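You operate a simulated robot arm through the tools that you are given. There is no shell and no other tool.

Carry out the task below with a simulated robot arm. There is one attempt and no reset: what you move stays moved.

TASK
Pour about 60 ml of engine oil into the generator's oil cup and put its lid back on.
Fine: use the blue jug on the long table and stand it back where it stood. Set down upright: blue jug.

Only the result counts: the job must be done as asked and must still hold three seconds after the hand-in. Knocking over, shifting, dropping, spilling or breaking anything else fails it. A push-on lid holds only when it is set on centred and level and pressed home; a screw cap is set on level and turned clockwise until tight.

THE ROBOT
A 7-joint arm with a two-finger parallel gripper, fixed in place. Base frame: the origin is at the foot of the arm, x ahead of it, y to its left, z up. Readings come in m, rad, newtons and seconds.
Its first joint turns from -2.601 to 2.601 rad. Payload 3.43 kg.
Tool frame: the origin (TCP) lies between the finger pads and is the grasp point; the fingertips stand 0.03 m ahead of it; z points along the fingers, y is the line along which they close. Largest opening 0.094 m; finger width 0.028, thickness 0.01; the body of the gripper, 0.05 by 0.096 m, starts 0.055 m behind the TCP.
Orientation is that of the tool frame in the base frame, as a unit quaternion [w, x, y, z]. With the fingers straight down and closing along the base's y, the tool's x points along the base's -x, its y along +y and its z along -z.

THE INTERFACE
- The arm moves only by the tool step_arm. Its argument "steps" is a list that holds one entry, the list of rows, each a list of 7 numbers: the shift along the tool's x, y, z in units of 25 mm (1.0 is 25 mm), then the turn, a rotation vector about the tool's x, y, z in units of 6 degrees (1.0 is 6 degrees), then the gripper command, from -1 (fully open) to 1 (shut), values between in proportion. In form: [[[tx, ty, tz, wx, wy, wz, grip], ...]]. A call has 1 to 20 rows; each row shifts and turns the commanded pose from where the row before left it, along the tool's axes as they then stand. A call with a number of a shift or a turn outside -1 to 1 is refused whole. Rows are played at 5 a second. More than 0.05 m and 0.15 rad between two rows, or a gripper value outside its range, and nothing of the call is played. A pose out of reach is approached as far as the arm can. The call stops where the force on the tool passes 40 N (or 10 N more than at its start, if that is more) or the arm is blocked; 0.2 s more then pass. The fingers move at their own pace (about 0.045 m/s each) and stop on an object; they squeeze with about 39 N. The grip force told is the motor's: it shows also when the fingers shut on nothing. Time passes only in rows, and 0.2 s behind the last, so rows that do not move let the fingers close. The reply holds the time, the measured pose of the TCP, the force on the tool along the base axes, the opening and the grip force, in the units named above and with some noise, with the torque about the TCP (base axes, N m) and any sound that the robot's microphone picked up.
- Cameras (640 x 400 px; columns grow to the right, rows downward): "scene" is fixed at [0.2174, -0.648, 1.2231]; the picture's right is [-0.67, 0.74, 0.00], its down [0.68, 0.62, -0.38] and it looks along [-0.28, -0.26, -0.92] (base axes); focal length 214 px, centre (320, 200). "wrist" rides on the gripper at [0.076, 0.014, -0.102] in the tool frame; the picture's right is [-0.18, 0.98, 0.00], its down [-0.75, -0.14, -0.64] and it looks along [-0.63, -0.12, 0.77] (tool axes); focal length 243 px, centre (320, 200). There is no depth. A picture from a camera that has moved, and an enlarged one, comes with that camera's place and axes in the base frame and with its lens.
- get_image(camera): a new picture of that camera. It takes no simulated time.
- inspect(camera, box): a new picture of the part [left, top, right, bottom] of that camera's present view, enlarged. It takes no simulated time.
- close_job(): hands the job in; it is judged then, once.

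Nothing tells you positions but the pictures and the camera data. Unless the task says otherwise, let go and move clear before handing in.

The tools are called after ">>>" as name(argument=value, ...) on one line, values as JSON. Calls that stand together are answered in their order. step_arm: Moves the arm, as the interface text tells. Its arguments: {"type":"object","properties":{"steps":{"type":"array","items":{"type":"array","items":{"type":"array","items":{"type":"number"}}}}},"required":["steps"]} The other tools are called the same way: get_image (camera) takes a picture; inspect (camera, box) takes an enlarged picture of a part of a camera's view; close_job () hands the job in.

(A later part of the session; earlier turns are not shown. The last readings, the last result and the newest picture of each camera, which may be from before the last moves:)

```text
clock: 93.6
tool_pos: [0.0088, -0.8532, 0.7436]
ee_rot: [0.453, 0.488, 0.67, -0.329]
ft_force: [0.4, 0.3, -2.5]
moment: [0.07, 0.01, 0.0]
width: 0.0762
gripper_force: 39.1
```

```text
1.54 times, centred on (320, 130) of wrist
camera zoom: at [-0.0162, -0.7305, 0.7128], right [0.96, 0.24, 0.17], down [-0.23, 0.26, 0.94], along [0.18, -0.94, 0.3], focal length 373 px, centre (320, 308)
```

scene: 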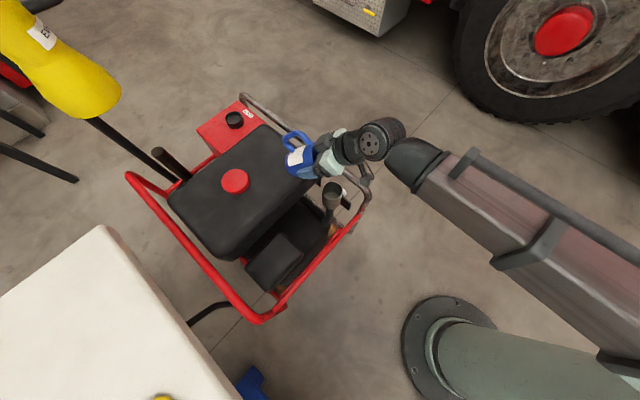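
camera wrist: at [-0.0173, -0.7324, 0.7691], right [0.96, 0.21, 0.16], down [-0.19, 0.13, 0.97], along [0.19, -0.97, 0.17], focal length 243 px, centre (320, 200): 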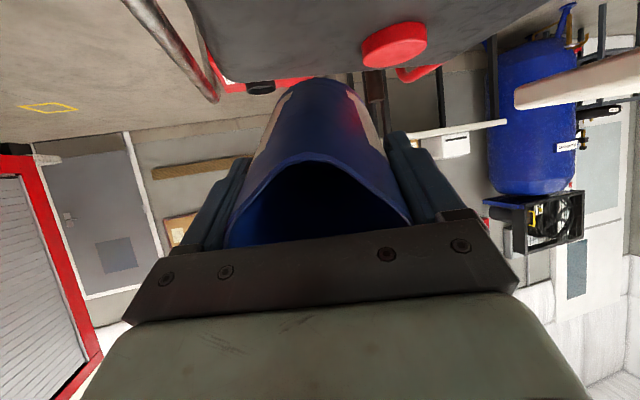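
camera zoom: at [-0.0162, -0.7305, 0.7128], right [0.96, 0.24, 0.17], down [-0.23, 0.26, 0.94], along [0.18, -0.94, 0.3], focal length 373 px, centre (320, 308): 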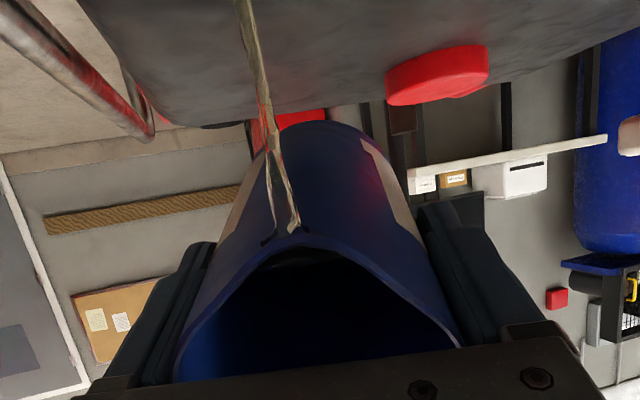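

A thin steady stream is now going into the cup. I'll hold the tilt for about a second and look again.

>>> step_arm(steps=[[[0, 0, 0, 0, 0, 0, 1], [0, 0, 0, 0, 0, 0, 1], [0, 0, 0, 0, 0, 0, 1], [0, 0, 0, 0, 0, 0, 1]]])

>>> inspect(camera="scene", box=[310, 160, 360, 210])

>>> inspect(camera="wrist", box=[220, 0, 420, 260])

```text
clock: 94.6
tool_pos: [0.0085, -0.8518, 0.7447]
ee_rot: [0.453, 0.488, 0.67, -0.329]
ft_force: [-0.3, 0.4, -2.0]
moment: [0.05, 0.02, -0.01]
width: 0.0756
gripper_force: 38.4
```

```text
8.00 times, centred on (335, 185) of scene
camera zoom: at [0.2174, -0.648, 1.2231], right [-0.67, 0.74, 0.0], down [0.68, 0.62, -0.38], along [-0.28, -0.26, -0.92], focal length 1716 px, centre (200, 320)
```

zoom: 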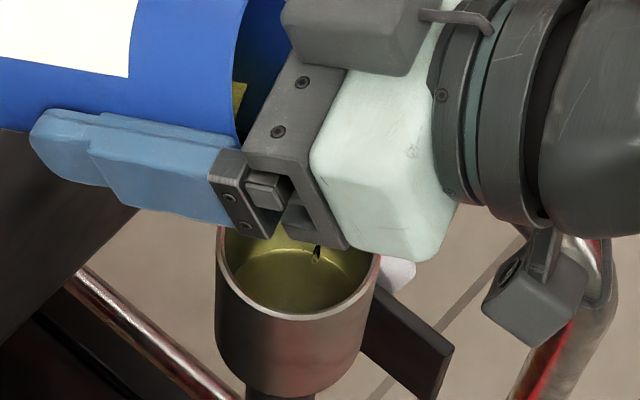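

```text
1.54 times, centred on (320, 130) of wrist
camera zoom: at [-0.0162, -0.7305, 0.7128], right [0.96, 0.24, 0.17], down [-0.23, 0.26, 0.94], along [0.18, -0.94, 0.3], focal length 373 px, centre (320, 308)
```

zoom: 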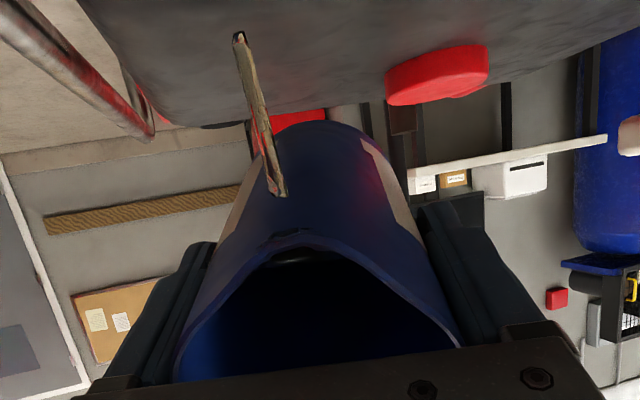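

The cup bottom is now covered and the stream is thinning at 68°. I'll add 2° more and let it run.

>>> step_arm(steps=[[[-0.02, 0, -0.035, 0, -0.17, 0, 1], [-0.02, 0, -0.035, 0, -0.17, 0, 1], [0, 0, 0, 0, 0, 0, 1], [0, 0, 0, 0, 0, 0, 1], [0, 0, 0, 0, 0, 0, 1], [0, 0, 0, 0, 0, 0, 1], [0, 0, 0, 0, 0, 0, 1], [0, 0, 0, 0, 0, 0, 1]]])

>>> inspect(camera="scene", box=[310, 160, 360, 210])

>>> inspect(camera="wrist", box=[220, 0, 420, 260])

```text
clock: 96.4
tool_pos: [0.0078, -0.8526, 0.7472]
ee_rot: [0.465, 0.482, 0.661, -0.339]
ft_force: [-0.1, -0.1, -2.0]
moment: [0.08, 0.01, 0.05]
width: 0.0758
gripper_force: 38.8
```

```text
8.00 times, centred on (335, 185) of scene
camera zoom: at [0.2174, -0.648, 1.2231], right [-0.67, 0.74, 0.0], down [0.68, 0.62, -0.38], along [-0.28, -0.26, -0.92], focal length 1716 px, centre (200, 320)
```

zoom: 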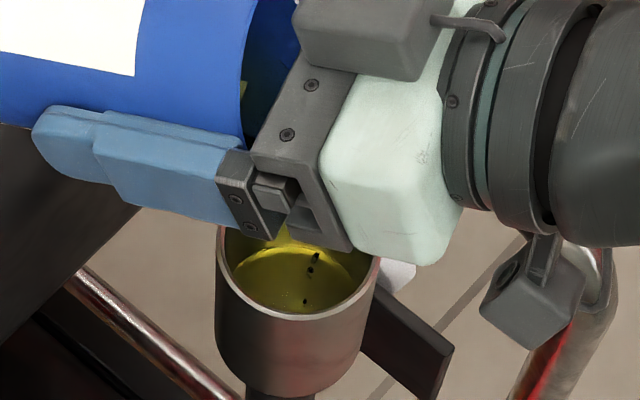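

```text
1.54 times, centred on (320, 130) of wrist
camera zoom: at [-0.0163, -0.7306, 0.7103], right [0.95, 0.24, 0.17], down [-0.24, 0.29, 0.93], along [0.18, -0.93, 0.33], focal length 373 px, centre (320, 308)
```

zoom: 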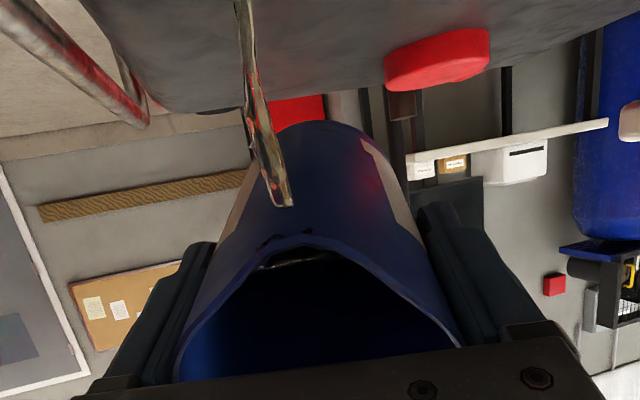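

>>> step_arm(steps=[[[0, 0, 0, 0, 0, 0, 1], [0, 0, 0, 0, 0, 0, 1], [0, 0, 0, 0, 0, 0, 1], [0, 0, 0, 0, 0, 0, 1], [0, 0, 0, 0, 0, 0, 1], [0, 0, 0, 0, 0, 0, 1], [0, 0, 0, 0, 0, 0, 1], [0, 0, 0, 0, 0, 0, 1]]])

>>> inspect(camera="scene", box=[318, 172, 352, 206])

>>> inspect(camera="wrist", box=[220, 0, 420, 260])

```text
clock: 98.2
tool_pos: [0.0079, -0.8517, 0.746]
ee_rot: [0.465, 0.482, 0.661, -0.338]
ft_force: [0.3, -0.4, -2.5]
moment: [0.07, -0.01, 0.04]
width: 0.0762
gripper_force: 39.2
```

```text
11.76 times, centred on (335, 189) of scene
camera zoom: at [0.2174, -0.648, 1.2231], right [-0.67, 0.74, 0.0], down [0.68, 0.62, -0.38], along [-0.28, -0.26, -0.92], focal length 2523 px, centre (144, 329)
```

zoom: 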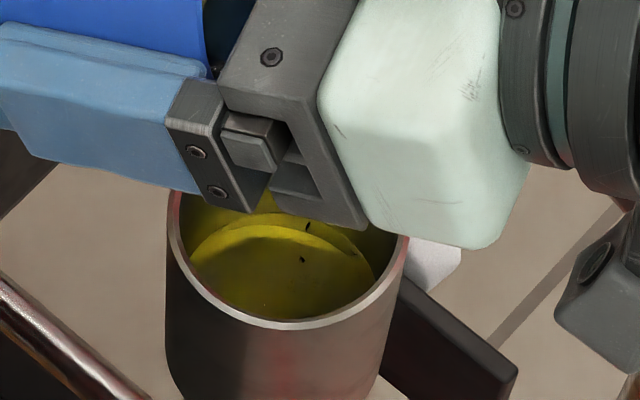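

```text
1.54 times, centred on (320, 130) of wrist
camera zoom: at [-0.0163, -0.7306, 0.7103], right [0.95, 0.24, 0.17], down [-0.24, 0.29, 0.93], along [0.18, -0.93, 0.33], focal length 373 px, centre (320, 308)
```

zoom: 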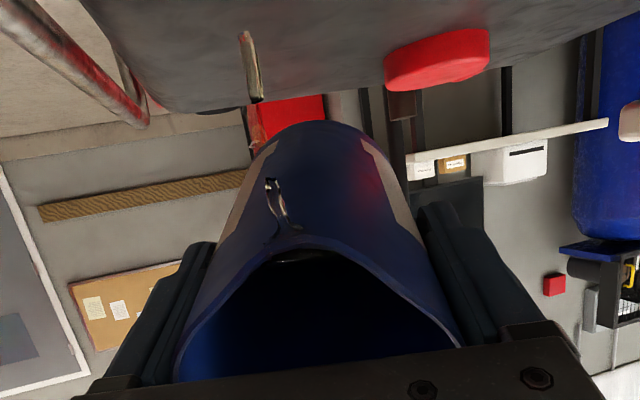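

The flow at 70° has dwindled to droplets. I'll add 2° more and let that run out before measuring.

>>> step_arm(steps=[[[-0.02, 0, -0.035, 0, -0.17, 0, 1], [-0.02, 0, -0.035, 0, -0.17, 0, 1], [0, 0, 0, 0, 0, 0, 1], [0, 0, 0, 0, 0, 0, 1], [0, 0, 0, 0, 0, 0, 1], [0, 0, 0, 0, 0, 0, 1], [0, 0, 0, 0, 0, 0, 1], [0, 0, 0, 0, 0, 0, 1], [0, 0, 0, 0, 0, 0, 1], [0, 0, 0, 0, 0, 0, 1], [0, 0, 0, 0, 0, 0, 1], [0, 0, 0, 0, 0, 0, 1], [0, 0, 0, 0, 0, 0, 1], [0, 0, 0, 0, 0, 0, 1]]])

>>> inspect(camera="scene", box=[318, 172, 352, 206])

>>> inspect(camera="wrist", box=[220, 0, 420, 260])

```text
clock: 101.2
tool_pos: [0.007, -0.8521, 0.7487]
ee_rot: [0.476, 0.476, 0.653, -0.347]
ft_force: [0.0, -0.3, -2.2]
moment: [0.06, 0.02, 0.0]
width: 0.0758
gripper_force: 38.4
```

```text
11.76 times, centred on (335, 189) of scene
camera zoom: at [0.2174, -0.648, 1.2231], right [-0.67, 0.74, 0.0], down [0.68, 0.62, -0.38], along [-0.28, -0.26, -0.92], focal length 2523 px, centre (144, 329)
```

zoom: 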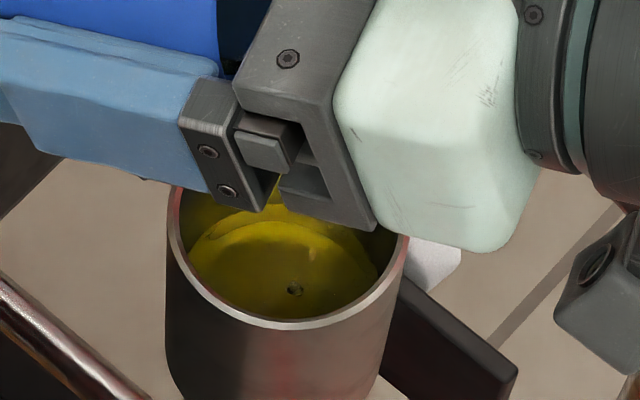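

```text
1.54 times, centred on (320, 130) of wrist
camera zoom: at [-0.017, -0.7307, 0.7083], right [0.95, 0.25, 0.18], down [-0.25, 0.32, 0.91], along [0.17, -0.91, 0.37], focal length 373 px, centre (320, 308)
```

zoom: 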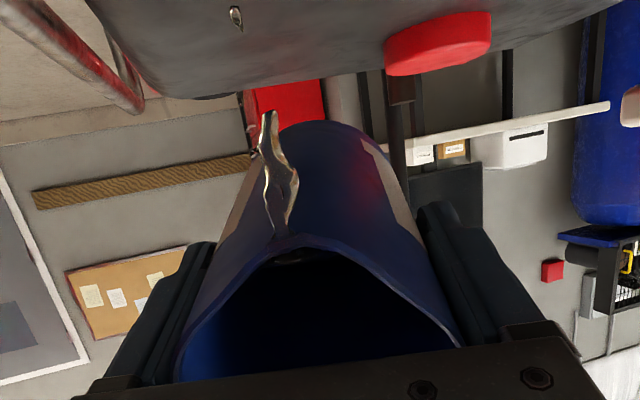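

Still small clumps coming off. I'll tip the jug back and raise it a little to see the whole cup and gauge the level.

>>> step_arm(steps=[[[0.15, 0, 0.185, 0, 1, 0, 1], [0.15, 0, 0.185, 0, 1, 0, 1], [0.15, 0, 0.185, 0, 1, 0, 1], [0, 0, 0, 0, 0, 0, 1], [0, 0, 0, 0, 0, 0, 1], [-0.65, 0, -0.47, 0, 0, 0, 1], [-0.65, 0, -0.47, 0, 0, 0, 1], [-0.65, 0, -0.47, 0, 0, 0, 1], [0, 0, 0, 0, 0, 0, 1]]])

>>> inspect(camera="scene", box=[318, 172, 352, 206])

>>> inspect(camera="scene", box=[270, 120, 390, 230])

>>> get_image(camera="wrist")

```text
clock: 103.2
tool_pos: [0.01, -0.8584, 0.7913]
ee_rot: [0.369, 0.523, 0.72, -0.267]
ft_force: [0.8, -0.3, -1.7]
moment: [0.08, 0.02, 0.02]
width: 0.0759
gripper_force: 39.0
```

```text
11.76 times, centred on (335, 189) of scene
camera zoom: at [0.2174, -0.648, 1.2231], right [-0.67, 0.74, 0.0], down [0.68, 0.62, -0.38], along [-0.28, -0.26, -0.92], focal length 2523 px, centre (144, 329)
```

zoom: 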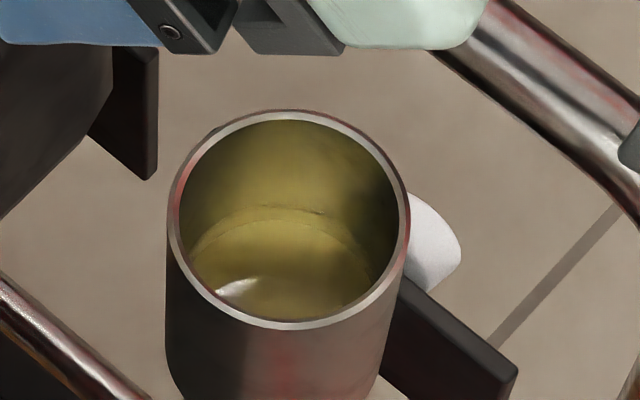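

```text
3.64 times, centred on (330, 175) of scene
camera zoom: at [0.2174, -0.648, 1.2231], right [-0.67, 0.74, 0.0], down [0.68, 0.62, -0.38], along [-0.28, -0.26, -0.92], focal length 780 px, centre (284, 291)
```

zoom: 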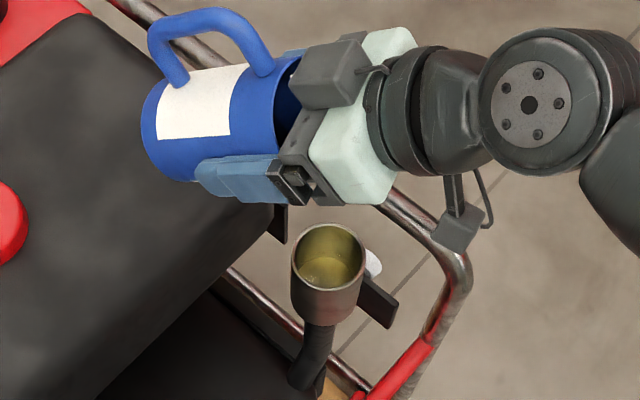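

```text
taken
camera wrist: at [-0.0163, -0.7322, 0.7898], right [0.97, 0.2, 0.15], down [-0.16, 0.03, 0.99], along [0.19, -0.98, 0.06], focal length 243 px, centre (320, 200)
```

wrist: 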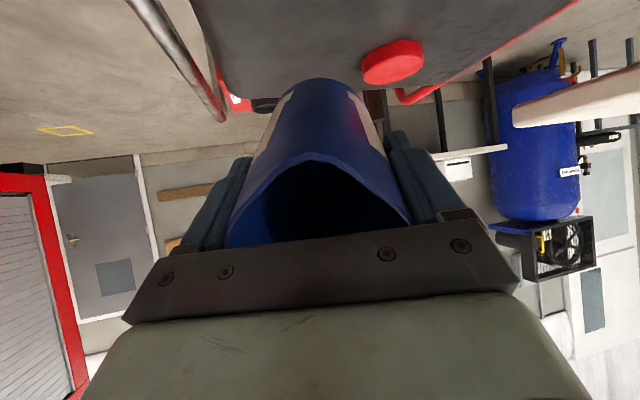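

The oil line has risen about 14 mm, so roughly 32 ml is in. I'll take a few weight readings as a cross-check.

>>> step_arm(steps=[[[0, 0, 0, 0, 0, 0, 1]]])

>>> step_arm(steps=[[[0, 0, 0, 0, 0, 0, 1]]])

>>> step_arm(steps=[[[0, 0, 0, 0, 0, 0, 1]]])

>>> step_arm(steps=[[[0, 0, 0, 0, 0, 0, 1]]])

>>> step_arm(steps=[[[0, 0, 0, 0, 0, 0, 1]]])

>>> step_arm(steps=[[[0, 0, 0, 0, 0, 0, 1]]])

>>> step_arm(steps=[[[0, 0, 0, 0, 0, 0, 1]]])

>>> step_arm(steps=[[[0, 0, 0, 0, 0, 0, 1]]])

>>> inspect(camera="scene", box=[318, 172, 352, 206])

```text
clock: 103.6
tool_pos: [0.0104, -0.8588, 0.7904]
ee_rot: [0.369, 0.523, 0.72, -0.267]
ft_force: [-0.4, 0.5, -2.5]
moment: [0.05, -0.01, 0.01]
width: 0.0757
gripper_force: 39.0
```

```text
clock: 104.0
tool_pos: [0.0086, -0.8589, 0.79]
ee_rot: [0.369, 0.523, 0.72, -0.267]
ft_force: [0.3, -0.5, -2.3]
moment: [0.05, 0.06, 0.02]
width: 0.0757
gripper_force: 39.3
```

```text
clock: 104.4
tool_pos: [0.0106, -0.8594, 0.7898]
ee_rot: [0.37, 0.523, 0.72, -0.268]
ft_force: [-0.3, -0.1, -1.2]
moment: [0.1, -0.01, -0.01]
width: 0.0761
gripper_force: 39.3
```

```text
clock: 104.8
tool_pos: [0.0091, -0.8595, 0.791]
ee_rot: [0.369, 0.523, 0.72, -0.268]
ft_force: [-0.8, -0.8, -2.5]
moment: [0.05, 0.05, -0.01]
width: 0.0758
gripper_force: 38.9
```

```text
clock: 105.2
tool_pos: [0.0094, -0.8582, 0.7898]
ee_rot: [0.369, 0.524, 0.72, -0.267]
ft_force: [-1.1, 1.3, -1.5]
moment: [0.08, 0.01, 0.01]
width: 0.0756
gripper_force: 39.0
```

```text
clock: 105.6
tool_pos: [0.0092, -0.8589, 0.7902]
ee_rot: [0.368, 0.524, 0.72, -0.268]
ft_force: [-0.9, -0.8, -1.4]
moment: [0.06, 0.01, -0.01]
width: 0.0757
gripper_force: 38.8
```

```text
clock: 106.0
tool_pos: [0.0106, -0.8585, 0.7903]
ee_rot: [0.369, 0.523, 0.72, -0.267]
ft_force: [0.0, 0.5, -2.1]
moment: [0.06, 0.0, 0.0]
width: 0.0758
gripper_force: 38.8
```

```text
clock: 106.4
tool_pos: [0.0088, -0.8589, 0.7906]
ee_rot: [0.368, 0.523, 0.72, -0.268]
ft_force: [-0.9, -0.1, -1.5]
moment: [0.06, 0.01, 0.03]
width: 0.0757
gripper_force: 38.9
```

```text
11.76 times, centred on (335, 189) of scene
camera zoom: at [0.2174, -0.648, 1.2231], right [-0.67, 0.74, 0.0], down [0.68, 0.62, -0.38], along [-0.28, -0.26, -0.92], focal length 2523 px, centre (144, 329)
```

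zoom: 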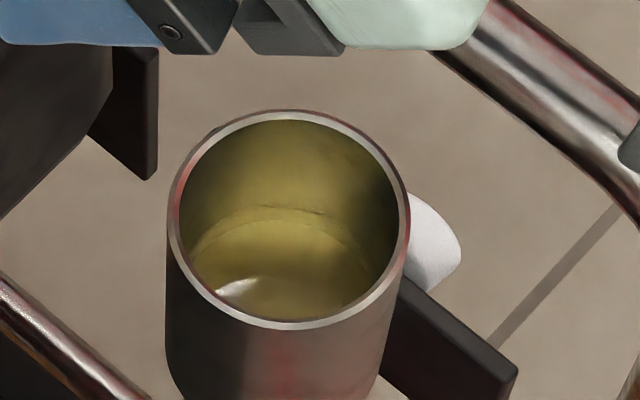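

The weight drop (about 0.5 N, noisy) suggests rather more than my estimate from the picture, so I need to tell the oil surface apart from the cup floor seen through it. I'll zoom in on the cup.

>>> inspect(camera="scene", box=[322, 179, 344, 201])

>>> inspect(camera="scene", box=[324, 180, 336, 192])

```text
16.00 times, centred on (333, 190) of scene
camera zoom: at [0.2174, -0.648, 1.2231], right [-0.67, 0.74, 0.0], down [0.68, 0.62, -0.38], along [-0.28, -0.26, -0.92], focal length 3432 px, centre (112, 360)
```

zoom: 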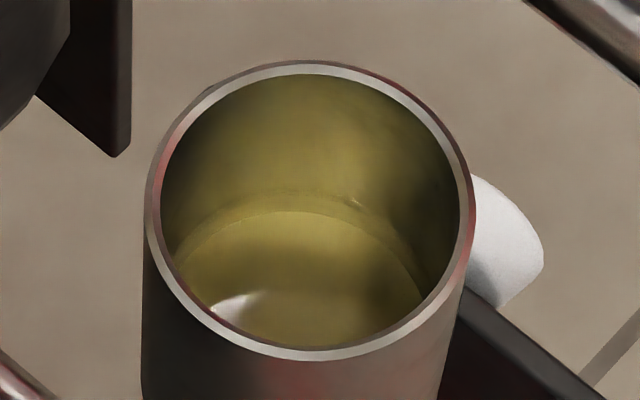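

```text
16.00 times, centred on (330, 186) of scene
camera zoom: at [0.2174, -0.648, 1.2231], right [-0.67, 0.74, 0.0], down [0.68, 0.62, -0.38], along [-0.28, -0.26, -0.92], focal length 3432 px, centre (160, 424)
```

zoom: 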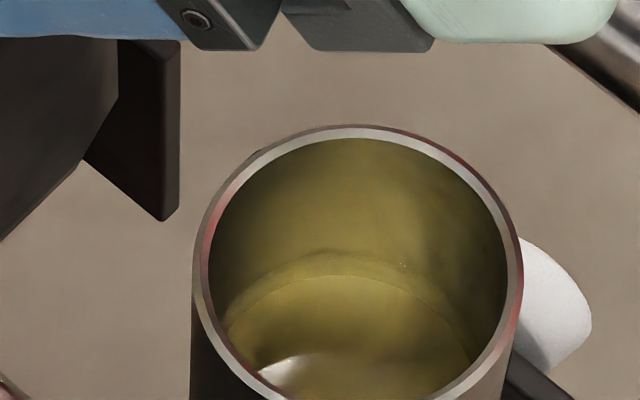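

Now I can tell them apart: the upper arc is the oil surface, about 15–18 mm deep, so 35–40 ml is in. I'll go back to the pour pose and take the tilt to about 74° for roughly 12 ml more.

>>> step_arm(steps=[[[0.65, 0, 0.47, 0, 0, 0, 1], [0.65, 0, 0.47, 0, 0, 0, 1], [0.65, 0, 0.47, 0, 0, 0, 1], [-0.13, 0, -0.2, 0, -1, 0, 1], [-0.13, 0, -0.2, 0, -1, 0, 1], [-0.11, 0, -0.165, 0, -0.83, 0, 1], [-0.04, 0, -0.065, 0, -0.33, 0, 1], [0, 0, 0, 0, 0, 0, 1], [0, 0, 0, 0, 0, 0, 1], [0, 0, 0, 0, 0, 0, 1], [0, 0, 0, 0, 0, 0, 1], [0, 0, 0, 0, 0, 0, 1], [0, 0, 0, 0, 0, 0, 1]]])

>>> inspect(camera="wrist", box=[220, 0, 420, 260])

>>> inspect(camera="scene", box=[318, 172, 352, 206])

```text
clock: 109.2
tool_pos: [0.0066, -0.8501, 0.7494]
ee_rot: [0.482, 0.473, 0.649, -0.351]
ft_force: [0.1, 0.6, -1.6]
moment: [0.08, 0.03, 0.02]
width: 0.0758
gripper_force: 38.3
```

```text
1.54 times, centred on (320, 130) of wrist
camera zoom: at [-0.0174, -0.731, 0.7067], right [0.95, 0.25, 0.18], down [-0.26, 0.33, 0.91], along [0.17, -0.91, 0.38], focal length 373 px, centre (320, 308)
```

zoom: 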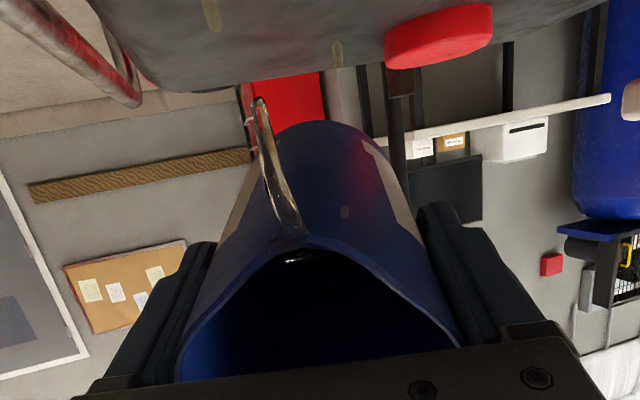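

```text
11.76 times, centred on (335, 189) of scene
camera zoom: at [0.2174, -0.648, 1.2231], right [-0.67, 0.74, 0.0], down [0.68, 0.62, -0.38], along [-0.28, -0.26, -0.92], focal length 2523 px, centre (144, 329)
```

zoom: 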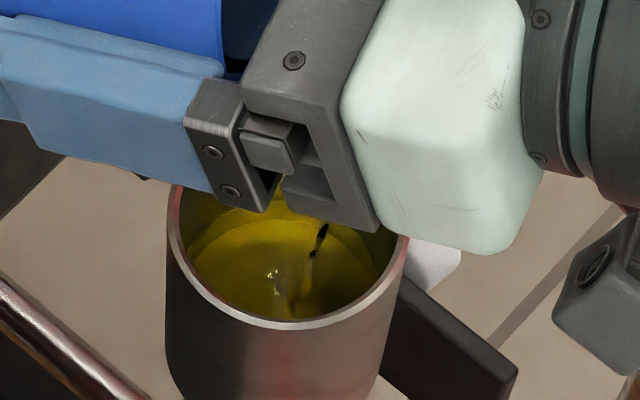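

The stream is going in; a couple of stray drops are also within the cup's width. I'll hold a bit longer, then tip back and measure.

>>> step_arm(steps=[[[0, 0, 0, 0, 0, 0, 1], [0, 0, 0, 0, 0, 0, 1], [0, 0, 0, 0, 0, 0, 1], [0, 0, 0, 0, 0, 0, 1], [0, 0, 0, 0, 0, 0, 1], [0, 0, 0, 0, 0, 0, 1], [0.15, 0, 0.185, 0, 1, 0, 1], [0.15, 0, 0.185, 0, 1, 0, 1], [0.15, 0, 0.185, 0, 1, 0, 1], [0, 0, 0, 0, 0, 0, 1], [0, 0, 0, 0, 0, 0, 1], [0, 0, 0, 0, 0, 0, 1], [-0.65, 0, -0.47, 0, 0, 0, 1], [-0.65, 0, -0.47, 0, 0, 0, 1], [-0.65, 0, -0.47, 0, 0, 0, 1], [0, 0, 0, 0, 0, 0, 1], [0, 0, 0, 0, 0, 0, 1], [0, 0, 0, 0, 0, 0, 1]]])

>>> inspect(camera="scene", box=[322, 179, 344, 201])

>>> inspect(camera="scene", box=[270, 120, 390, 230])

```text
clock: 113.0
tool_pos: [0.0077, -0.857, 0.7948]
ee_rot: [0.375, 0.521, 0.717, -0.272]
ft_force: [0.4, 0.5, -1.5]
moment: [0.1, 0.05, 0.0]
width: 0.0758
gripper_force: 38.8
```

```text
16.00 times, centred on (333, 190) of scene
camera zoom: at [0.2174, -0.648, 1.2231], right [-0.67, 0.74, 0.0], down [0.68, 0.62, -0.38], along [-0.28, -0.26, -0.92], focal length 3432 px, centre (112, 360)
```

zoom: 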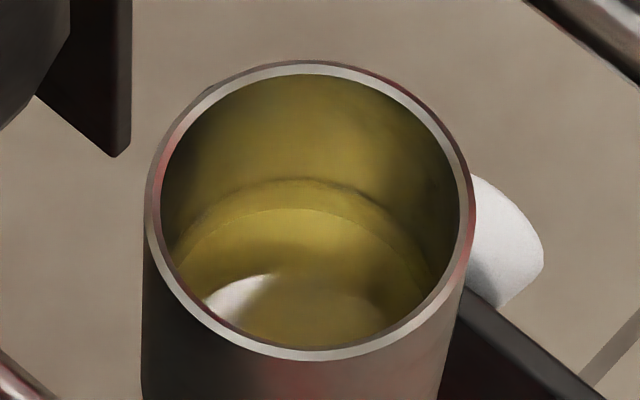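

```text
3.64 times, centred on (330, 175) of scene
camera zoom: at [0.2174, -0.648, 1.2231], right [-0.67, 0.74, 0.0], down [0.68, 0.62, -0.38], along [-0.28, -0.26, -0.92], focal length 780 px, centre (284, 291)
```

zoom: 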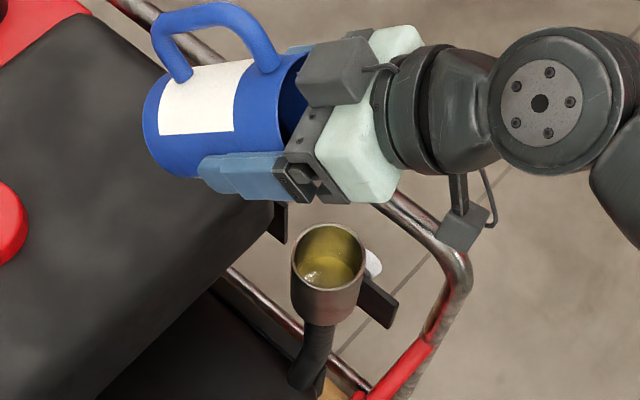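

The surface is now about 21 mm deep, so about 50 ml. One more short pour at slightly more tilt should add the last 10 ml.

>>> step_arm(steps=[[[0.65, 0, 0.47, 0, 0, 0, 1], [0.65, 0, 0.47, 0, 0, 0, 1], [0.65, 0, 0.47, 0, 0, 0, 1], [-0.13, 0, -0.2, 0, -1, 0, 1], [-0.13, 0, -0.2, 0, -1, 0, 1], [-0.13, 0, -0.2, 0, -1, 0, 1], [-0.035, 0, -0.055, 0, -0.27, 0, 1], [0, 0, 0, 0, 0, 0, 1], [0, 0, 0, 0, 0, 0, 1], [0, 0, 0, 0, 0, 0, 1], [0, 0, 0, 0, 0, 0, 1], [0, 0, 0, 0, 0, 0, 1], [0, 0, 0, 0, 0, 0, 1], [0, 0, 0, 0, 0, 0, 1], [0, 0, 0, 0, 0, 0, 1]]])

>>> inspect(camera="wrist", box=[220, 0, 420, 260])

>>> inspect(camera="scene", box=[318, 172, 352, 206])

```text
clock: 116.2
tool_pos: [0.0046, -0.8503, 0.7489]
ee_rot: [0.491, 0.467, 0.643, -0.357]
ft_force: [-0.1, -0.3, -2.8]
moment: [0.06, 0.01, 0.02]
width: 0.0757
gripper_force: 39.0
```

```text
1.54 times, centred on (320, 130) of wrist
camera zoom: at [-0.0174, -0.7314, 0.7036], right [0.95, 0.26, 0.18], down [-0.26, 0.36, 0.9], along [0.17, -0.9, 0.41], focal length 373 px, centre (320, 308)
```

zoom: 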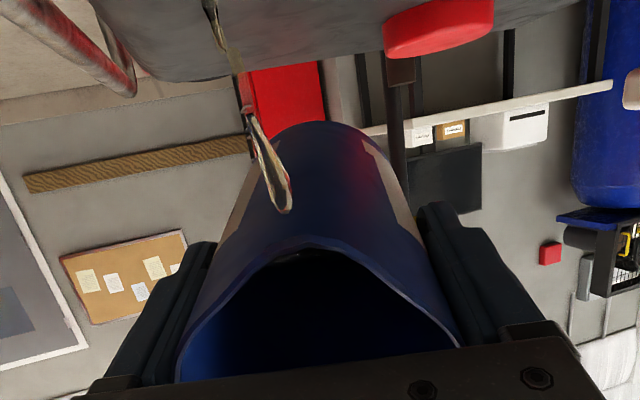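

```text
11.76 times, centred on (335, 189) of scene
camera zoom: at [0.2174, -0.648, 1.2231], right [-0.67, 0.74, 0.0], down [0.68, 0.62, -0.38], along [-0.28, -0.26, -0.92], focal length 2523 px, centre (144, 329)
```

zoom: 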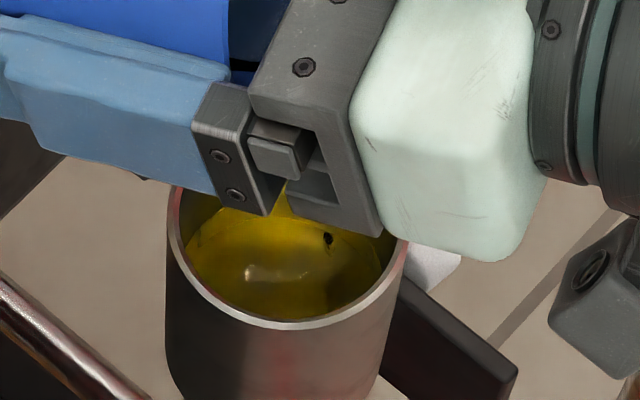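

Tipping back to measure again.

>>> step_arm(steps=[[[0.15, 0, 0.185, 0, 1, 0, 1], [0.15, 0, 0.185, 0, 1, 0, 1], [0.15, 0, 0.185, 0, 1, 0, 1], [0, 0, 0, 0, 0, 0, 1], [0, 0, 0, 0, 0, 0, 1], [0, 0, 0, 0, 0, 0, 1], [-0.65, 0, -0.47, 0, 0, 0, 1], [-0.65, 0, -0.47, 0, 0, 0, 1], [-0.65, 0, -0.47, 0, 0, 0, 1], [0, 0, 0, 0, 0, 0, 1], [0, 0, 0, 0, 0, 0, 1], [0, 0, 0, 0, 0, 0, 1]]])

>>> inspect(camera="scene", box=[322, 179, 344, 201])

>>> step_arm(steps=[[[0, 0, 0, 0, 0, 0, 1]]])

>>> step_arm(steps=[[[0, 0, 0, 0, 0, 0, 1]]])

>>> step_arm(steps=[[[0, 0, 0, 0, 0, 0, 1]]])

>>> step_arm(steps=[[[0, 0, 0, 0, 0, 0, 1]]])

>>> step_arm(steps=[[[0, 0, 0, 0, 0, 0, 1]]])

>>> step_arm(steps=[[[0, 0, 0, 0, 0, 0, 1]]])

>>> inspect(camera="scene", box=[318, 172, 352, 206])

```text
clock: 118.8
tool_pos: [0.008, -0.8561, 0.7939]
ee_rot: [0.384, 0.517, 0.712, -0.279]
ft_force: [0.2, -0.6, -1.8]
moment: [0.03, 0.01, 0.01]
width: 0.076
gripper_force: 39.1
```

```text
16.00 times, centred on (333, 190) of scene
camera zoom: at [0.2174, -0.648, 1.2231], right [-0.67, 0.74, 0.0], down [0.68, 0.62, -0.38], along [-0.28, -0.26, -0.92], focal length 3432 px, centre (112, 360)
```

zoom: 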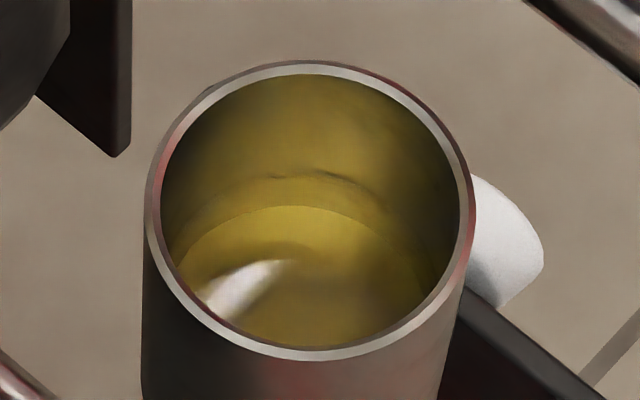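

```text
clock: 119.2
tool_pos: [0.0086, -0.8559, 0.7952]
ee_rot: [0.386, 0.517, 0.712, -0.279]
ft_force: [0.3, -0.5, -1.3]
moment: [0.05, 0.0, 0.03]
width: 0.0755
gripper_force: 38.8
```

```text
clock: 119.6
tool_pos: [0.0063, -0.8563, 0.7949]
ee_rot: [0.385, 0.518, 0.711, -0.28]
ft_force: [1.2, -0.5, -2.3]
moment: [0.06, 0.04, -0.01]
width: 0.0754
gripper_force: 39.3
```

```text
clock: 120.0
tool_pos: [0.0085, -0.8564, 0.7943]
ee_rot: [0.385, 0.517, 0.712, -0.279]
ft_force: [0.2, 0.0, -1.4]
moment: [0.05, 0.06, -0.03]
width: 0.0754
gripper_force: 38.6
```

```text
clock: 120.4
tool_pos: [0.0086, -0.8562, 0.795]
ee_rot: [0.385, 0.518, 0.711, -0.279]
ft_force: [0.0, 0.8, -1.3]
moment: [0.08, -0.02, -0.01]
width: 0.0759
gripper_force: 39.3
```

```text
clock: 120.8
tool_pos: [0.0077, -0.8565, 0.7947]
ee_rot: [0.385, 0.517, 0.712, -0.279]
ft_force: [-0.5, 0.0, -2.0]
moment: [0.02, 0.03, 0.02]
width: 0.0756
gripper_force: 38.8
```

```text
clock: 121.2
tool_pos: [0.0072, -0.8553, 0.7932]
ee_rot: [0.386, 0.517, 0.712, -0.279]
ft_force: [0.1, 0.1, -2.3]
moment: [0.09, 0.01, 0.0]
width: 0.0755
gripper_force: 39.3
```

```text
11.76 times, centred on (335, 189) of scene
camera zoom: at [0.2174, -0.648, 1.2231], right [-0.67, 0.74, 0.0], down [0.68, 0.62, -0.38], along [-0.28, -0.26, -0.92], focal length 2523 px, centre (144, 329)
```

zoom: 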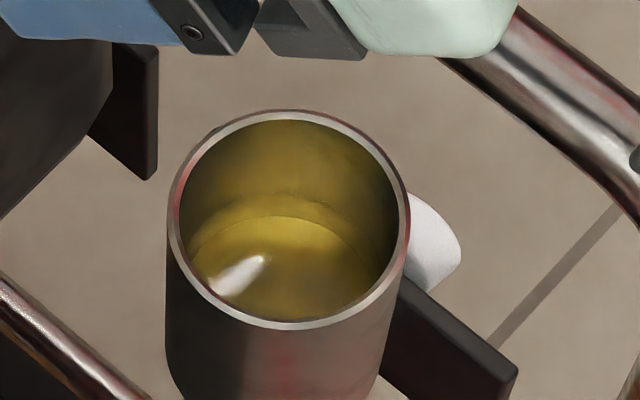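

The surface rose another 2 mm or so, to about 54 ml. One last small pour for around 5 ml more.

>>> step_arm(steps=[[[0.65, 0, 0.47, 0, 0, 0, 1], [0.65, 0, 0.47, 0, 0, 0, 1], [0.65, 0, 0.47, 0, 0, 0, 1], [-0.13, 0, -0.2, 0, -1, 0, 1], [-0.13, 0, -0.2, 0, -1, 0, 1], [-0.13, 0, -0.2, 0, -1, 0, 1], [-0.015, 0, -0.02, 0, -0.12, 0, 1], [0, 0, 0, 0, 0, 0, 1], [0, 0, 0, 0, 0, 0, 1], [0, 0, 0, 0, 0, 0, 1], [0, 0, 0, 0, 0, 0, 1], [0, 0, 0, 0, 0, 0, 1], [0, 0, 0, 0, 0, 0, 1], [0.15, 0, 0.185, 0, 1, 0, 1], [0.15, 0, 0.185, 0, 1, 0, 1], [0.15, 0, 0.185, 0, 1, 0, 1], [0, 0, 0, 0, 0, 0, 1], [0, 0, 0, 0, 0, 0, 1], [0, 0, 0, 0, 0, 0, 1]]])

>>> step_arm(steps=[[[-0.65, 0, -0.47, 0, 0, 0, 1], [-0.65, 0, -0.47, 0, 0, 0, 1], [-0.65, 0, -0.47, 0, 0, 0, 1], [0, 0, 0, 0, 0, 0, 1], [0, 0, 0, 0, 0, 0, 1], [0, 0, 0, 0, 0, 0, 1], [0, 0, 0, 0, 0, 0, 1], [0, 0, 0, 0, 0, 0, 1]]])

>>> inspect(camera="scene", box=[322, 179, 344, 201])

>>> inspect(camera="scene", box=[270, 120, 390, 230])

```text
clock: 125.2
tool_pos: [0.0083, -0.8571, 0.7366]
ee_rot: [0.39, 0.515, 0.709, -0.282]
ft_force: [0.6, 0.3, -2.2]
moment: [0.07, 0.0, 0.01]
width: 0.0756
gripper_force: 38.9
```

```text
clock: 127.0
tool_pos: [0.0082, -0.854, 0.7943]
ee_rot: [0.389, 0.516, 0.709, -0.283]
ft_force: [-0.3, -0.2, -1.5]
moment: [0.06, 0.0, 0.03]
width: 0.0758
gripper_force: 39.3
```

```text
16.00 times, centred on (333, 190) of scene
camera zoom: at [0.2174, -0.648, 1.2231], right [-0.67, 0.74, 0.0], down [0.68, 0.62, -0.38], along [-0.28, -0.26, -0.92], focal length 3432 px, centre (112, 360)
```

zoom: 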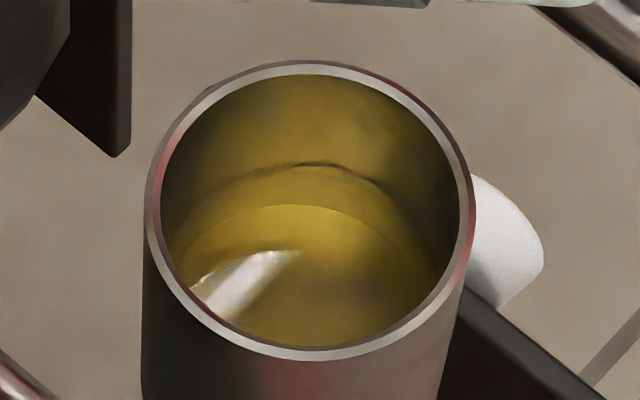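

```text
3.64 times, centred on (330, 175) of scene
camera zoom: at [0.2174, -0.648, 1.2231], right [-0.67, 0.74, 0.0], down [0.68, 0.62, -0.38], along [-0.28, -0.26, -0.92], focal length 780 px, centre (284, 291)
```

zoom: 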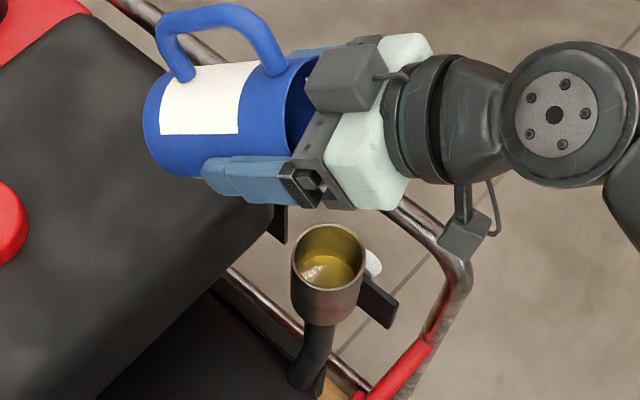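

The oil surface is now about 26 mm deep, so very close to 60 ml. I'll stop pouring, raise the jug and bring it upright.

>>> step_arm(steps=[[[-0.45, 0, -0.287, 0, 0, 0, 1], [-0.9, 0, -0.574, 0, 0, 0, 1], [-0.9, 0, -0.574, 0, 0, 0, 1], [-0.45, 0, -0.287, 0, 0, 0, 1], [0.15, 0, 0.185, 0, 1, 0, 1], [0.15, 0, 0.185, 0, 1, 0, 1], [0.15, 0, 0.185, 0, 1, 0, 1], [0.15, 0, 0.185, 0, 1, 0, 1], [0.15, 0, 0.185, 0, 1, 0, 1], [0.15, 0, 0.185, 0, 1, 0, 1], [0.15, 0, 0.185, 0, 1, 0, 1], [0.15, 0, 0.185, 0, 1, 0, 1], [0.15, 0, 0.185, 0, 1, 0, 1], [0.086, 0, 0.106, 0, 0.575, 0, 1], [0, 0, 0, 0, 0, 0, 1]]])

>>> get_image(camera="scene")

>>> get_image(camera="wrist")

```text
clock: 130.2
tool_pos: [0.0054, -0.8468, 0.8202]
ee_rot: [0.001, 0.588, 0.809, 0.001]
ft_force: [-0.6, -0.3, -1.8]
moment: [0.04, -0.01, -0.02]
width: 0.0759
gripper_force: 38.6
```

```text
taken
```

scene: 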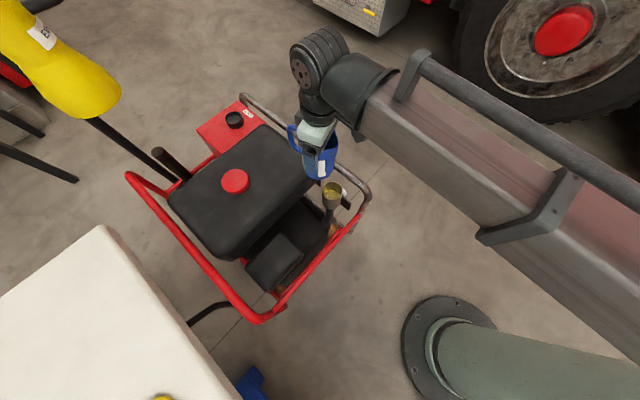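

```text
taken
camera wrist: at [-0.0047, -0.7684, 0.9232], right [0.99, 0.13, 0.0], down [0.1, -0.76, 0.64], along [0.08, -0.64, -0.77], focal length 243 px, centre (320, 200)
```

wrist: 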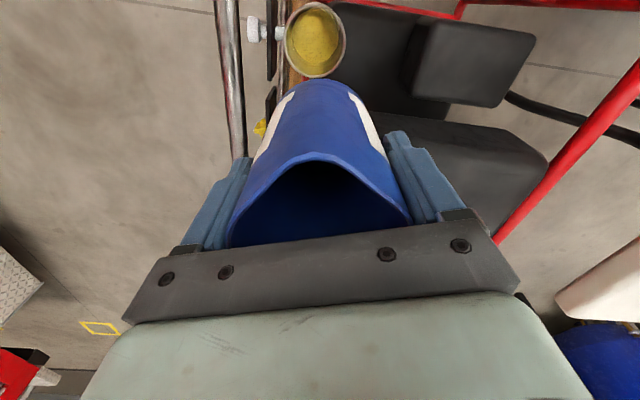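

The jug is upright. I'll use this second angle to double-check the cup's level and look for spills.

>>> inspect(camera="wrist", box=[260, 0, 370, 90])

>>> inspect(camera="scene", box=[322, 179, 344, 201])

>>> inspect(camera="scene", box=[230, 90, 390, 330])

```text
4.44 times, centred on (315, 45) of wrist
camera zoom: at [-0.0047, -0.7684, 0.9232], right [0.99, 0.13, 0.0], down [0.1, -0.76, 0.64], along [0.08, -0.64, -0.77], focal length 1078 px, centre (342, 889)
```

zoom: 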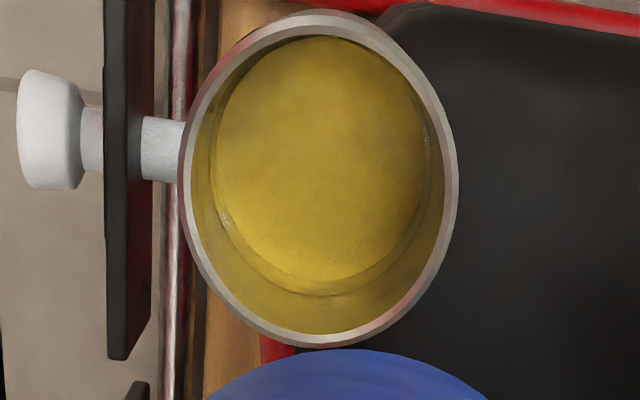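

```text
16.00 times, centred on (333, 190) of scene
camera zoom: at [0.2174, -0.648, 1.2231], right [-0.67, 0.74, 0.0], down [0.68, 0.62, -0.38], along [-0.28, -0.26, -0.92], focal length 3432 px, centre (112, 360)
```

zoom: 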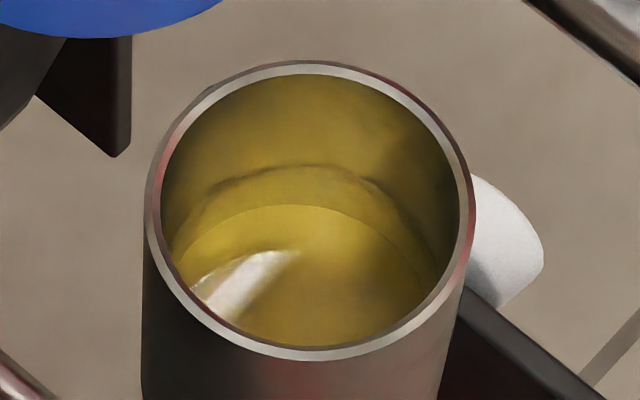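

```text
1.67 times, centred on (310, 210) of scene
camera zoom: at [0.2174, -0.648, 1.2231], right [-0.67, 0.74, 0.0], down [0.68, 0.62, -0.38], along [-0.28, -0.26, -0.92], focal length 358 px, centre (337, 183)
```

zoom: 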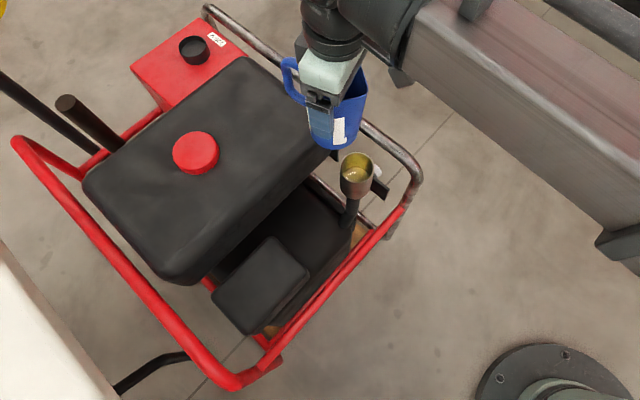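

Both views agree: oil depth is about 25–26 mm, so around 60 ml, with no spill. Now I'll raise the jug and carry it back to where it stood.

>>> step_arm(steps=[[[0, 0, -0.5, 0, 0, 0, 1], [0, 0, -1, 0, 0, 0, 1], [0, 0, -1, 0, 0, 0, 1], [0, 0, -1, 0, 0, 0, 1], [0, 0, -1, 0, 0, 0, 1], [0, 0, -1, 0, 0, 0, 1], [0, 0, -1, 0, 0, 0, 1], [0, 0, -0.5, 0, 0, 0, 1], [0, 0, 0, 0, 0, -1, 1], [0, 0, 0, 0, 0, -1, 1], [0, 0, 0, 0, 0, -1, 1], [0, 0, 0, 0, 0, -1, 1], [0, 0, 0, 0, 0, -1, 1], [0, 0, 0, 0, 0, -1, 1], [0, 0, 0, 0, 0, -1, 1], [0, 0, 0, 0, 0, -1, 1]]])

>>> step_arm(steps=[[[-0.4, 0.385, 0, 0, 0, 0, 1], [-0.8, 0.77, 0, 0, 0, 0, 1], [-0.9, 0.866, 0, 0, 0, 0, 1], [-0.9, 0.866, 0, 0, 0, 0, 1], [-0.9, 0.866, 0, 0, 0, 0, 1], [-0.9, 0.866, 0, 0, 0, 0, 1], [-0.9, 0.866, 0, 0, 0, 0, 1], [-0.9, 0.866, 0, 0, 0, 0, 1], [-0.9, 0.866, 0, 0, 0, 0, 1], [-0.9, 0.866, 0, 0, 0, 0, 1], [-0.9, 0.866, 0, 0, 0, 0, 1], [-0.9, 0.866, 0, 0, 0, 0, 1], [-0.9, 0.866, 0, 0, 0, 0, 1], [-0.9, 0.866, 0, 0, 0, 0, 1], [-0.9, 0.866, 0, 0, 0, 0, 1], [-0.9, 0.866, 0, 0, 0, 0, 1], [-0.9, 0.866, 0, 0, 0, 0, 1], [-0.9, 0.866, 0, 0, 0, 0, 1], [-0.9, 0.866, 0, 0, 0, 0, 1], [-0.9, 0.866, 0, 0, 0, 0, 1]]])

```text
clock: 133.6
tool_pos: [0.0052, -0.8454, 0.9936]
ee_rot: [0.001, 0.207, 0.978, 0.0]
ft_force: [0.6, 0.4, -1.2]
moment: [0.03, -0.01, 0.02]
width: 0.0756
gripper_force: 39.0
```

```text
clock: 137.8
tool_pos: [0.5693, -0.6453, 0.9953]
ee_rot: [0.002, 0.209, 0.978, 0.0]
ft_force: [-0.1, -0.2, -2.1]
moment: [-0.01, 0.03, 0.0]
width: 0.0755
gripper_force: 38.7
```

>>> step_arm(steps=[[[-0.794, 0.798, 0, 0, 0, 0, 1], [-0.794, 0.798, 0, 0, 0, 0, 1], [-0.794, 0.798, 0, 0, 0, 0, 1], [-0.794, 0.798, 0, 0, 0, 0, 1], [-0.794, 0.798, 0, 0, 0, 0, 1], [0, 0, 0, 0, 0, 0, 1]]])

>>> step_arm(steps=[[[0, 0, 0, 0, 0, -0.5, 1], [0, 0, 0, 0, 0, -1, 1], [0, 0, 0, 0, 0, -1, 1], [0, 0, 0, 0, 0, -1, 1], [0, 0, 0, 0, 0, -1, 1], [0, 0, 0, 0, 0, -1, 1], [0, 0, 0, 0, 0, -1, 1], [0, 0, 0, 0, 0, -1, 1], [0, 0, 0, 0, 0, -1, 1], [0, 0, 0, 0, 0, -1, 1], [0, 0, 0, 0, 0, -1, 1], [0, 0, 0, 0, 0, -1, 1], [0, 0, 0, 0, 0, -1, 1], [0, 0, 0, 0, 0, -1, 1], [0, 0, 0, 0, 0, -1, 1], [0, 0, 0, 0, 0, -1, 1], [0, 0, 0, 0, 0, -1, 1], [0, 0, 0, 0, 0, -1, 1], [0, 0, 0, 0, 0, -1, 1], [0, 0, 0, 0, 0, -0.5, 1]]])

>>> get_image(camera="wrist")

```text
clock: 139.2
tool_pos: [0.7018, -0.5921, 0.9941]
ee_rot: [0.002, 0.208, 0.978, 0.0]
ft_force: [0.4, -0.4, -1.8]
moment: [0.02, 0.01, 0.02]
width: 0.0757
gripper_force: 39.1
```

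```text
clock: 143.4
tool_pos: [0.7046, -0.5918, 0.9959]
ee_rot: [-0.001, -0.707, 0.707, -0.001]
ft_force: [0.5, 1.0, -1.5]
moment: [-0.02, -0.02, 0.03]
width: 0.0757
gripper_force: 39.2
```

```text
taken
camera wrist: at [0.6906, -0.6672, 1.0992], right [-0.98, 0.18, 0.0], down [0.14, 0.75, 0.64], along [0.12, 0.63, -0.77], focal length 243 px, centre (320, 200)
```

wrist: 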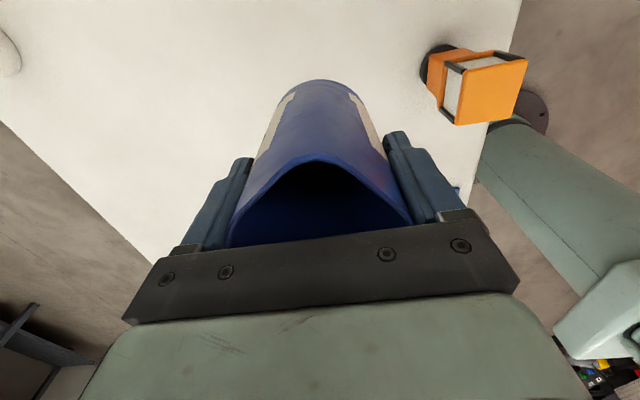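

Back above the spot; a few millimetres of correction, then down to just above the table.

>>> step_arm(steps=[[[0.08, 0.2, 0, 0, 0, 0, 1], [0, 0, 0.8, 0, 0, 0, 1], [0, 0, 0.8, 0, 0, 0, 1], [0, 0, 0.8, 0, 0, 0, 1], [0, 0, 0.8, 0, 0, 0, 1], [0, 0, 0.8, 0, 0, 0, 1], [0, 0, 0.8, 0, 0, 0, 1], [0, 0, 0.8, 0, 0, 0, 1], [0, 0, 0.6, 0, 0, 0, 1], [0, 0, 0.3, 0, 0, 0, 1], [0, 0, 0, 0, 0, 0, 1]]])

>>> get_image(camera="wrist")

```text
clock: 145.8
tool_pos: [0.6993, -0.5951, 0.833]
ee_rot: [-0.001, -0.707, 0.708, -0.002]
ft_force: [0.4, 1.0, -1.2]
moment: [-0.02, 0.01, -0.01]
width: 0.0752
gripper_force: 38.6
```

```text
taken
camera wrist: at [0.6847, -0.6692, 0.9367], right [-0.98, 0.19, 0.0], down [0.14, 0.75, 0.64], along [0.12, 0.63, -0.77], focal length 243 px, centre (320, 200)
```

wrist: 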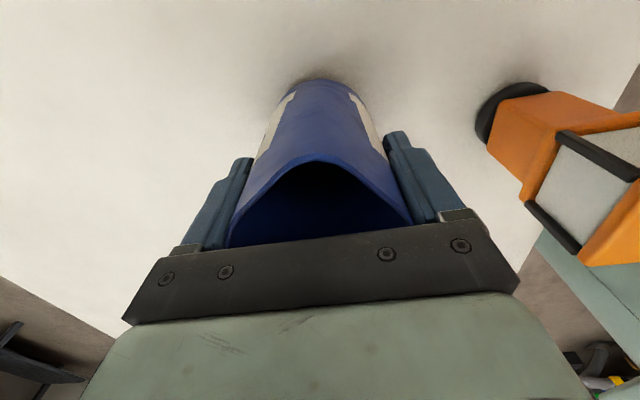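

Close to the table now. I'll go down in small steps until the jug's weight goes onto it.

>>> step_arm(steps=[[[0, 0, 0.2, 0, 0, 0, 1], [0, 0, 0, 0, 0, 0, 1]]])

>>> step_arm(steps=[[[0, 0, 0.1, 0, 0, 0, 1], [0, 0, 0, 0, 0, 0, 1]]])

>>> step_arm(steps=[[[0, 0, 0.08, 0, 0, 0, 1], [0, 0, 0, 0, 0, 0, 1]]])

>>> step_arm(steps=[[[0, 0, 0.06, 0, 0, 0, 1], [0, 0, 0, 0, 0, 0, 1]]])

```text
clock: 146.4
tool_pos: [0.7, -0.5939, 0.8278]
ee_rot: [0.001, -0.706, 0.708, -0.001]
ft_force: [0.7, 1.1, -1.7]
moment: [-0.01, 0.01, 0.02]
width: 0.0757
gripper_force: 39.0
```

```text
clock: 147.0
tool_pos: [0.6995, -0.5944, 0.8256]
ee_rot: [0.001, -0.707, 0.707, 0.0]
ft_force: [0.6, -0.5, -1.5]
moment: [0.0, 0.02, -0.03]
width: 0.0756
gripper_force: 39.0
```

```text
clock: 147.6
tool_pos: [0.6999, -0.5932, 0.8242]
ee_rot: [0.0, -0.706, 0.708, -0.002]
ft_force: [0.3, -0.3, -2.2]
moment: [-0.01, 0.01, -0.01]
width: 0.0756
gripper_force: 39.5
```

```text
clock: 148.2
tool_pos: [0.7011, -0.5917, 0.8221]
ee_rot: [0.0, -0.707, 0.707, -0.001]
ft_force: [-0.3, -0.9, -2.0]
moment: [0.01, 0.01, 0.01]
width: 0.0754
gripper_force: 39.5
```

>>> step_arm(steps=[[[0, 0, 0.06, 0, 0, 0, 1], [0, 0, 0, 0, 0, 0, 1]]])

>>> step_arm(steps=[[[0, 0, 0.05, 0, 0, 0, 1], [0, 0, 0, 0, 0, 0, 1]]])

```text
clock: 148.8
tool_pos: [0.7, -0.593, 0.8224]
ee_rot: [-0.001, -0.706, 0.708, -0.001]
ft_force: [-0.4, 2.8, 13.0]
moment: [0.2, 0.34, -0.05]
width: 0.0756
gripper_force: 38.8
```

```text
clock: 149.4
tool_pos: [0.7009, -0.5929, 0.822]
ee_rot: [0.0, 0.707, -0.707, 0.002]
ft_force: [4.0, 7.3, 29.9]
moment: [0.19, 0.18, 0.05]
width: 0.0759
gripper_force: 39.4
```

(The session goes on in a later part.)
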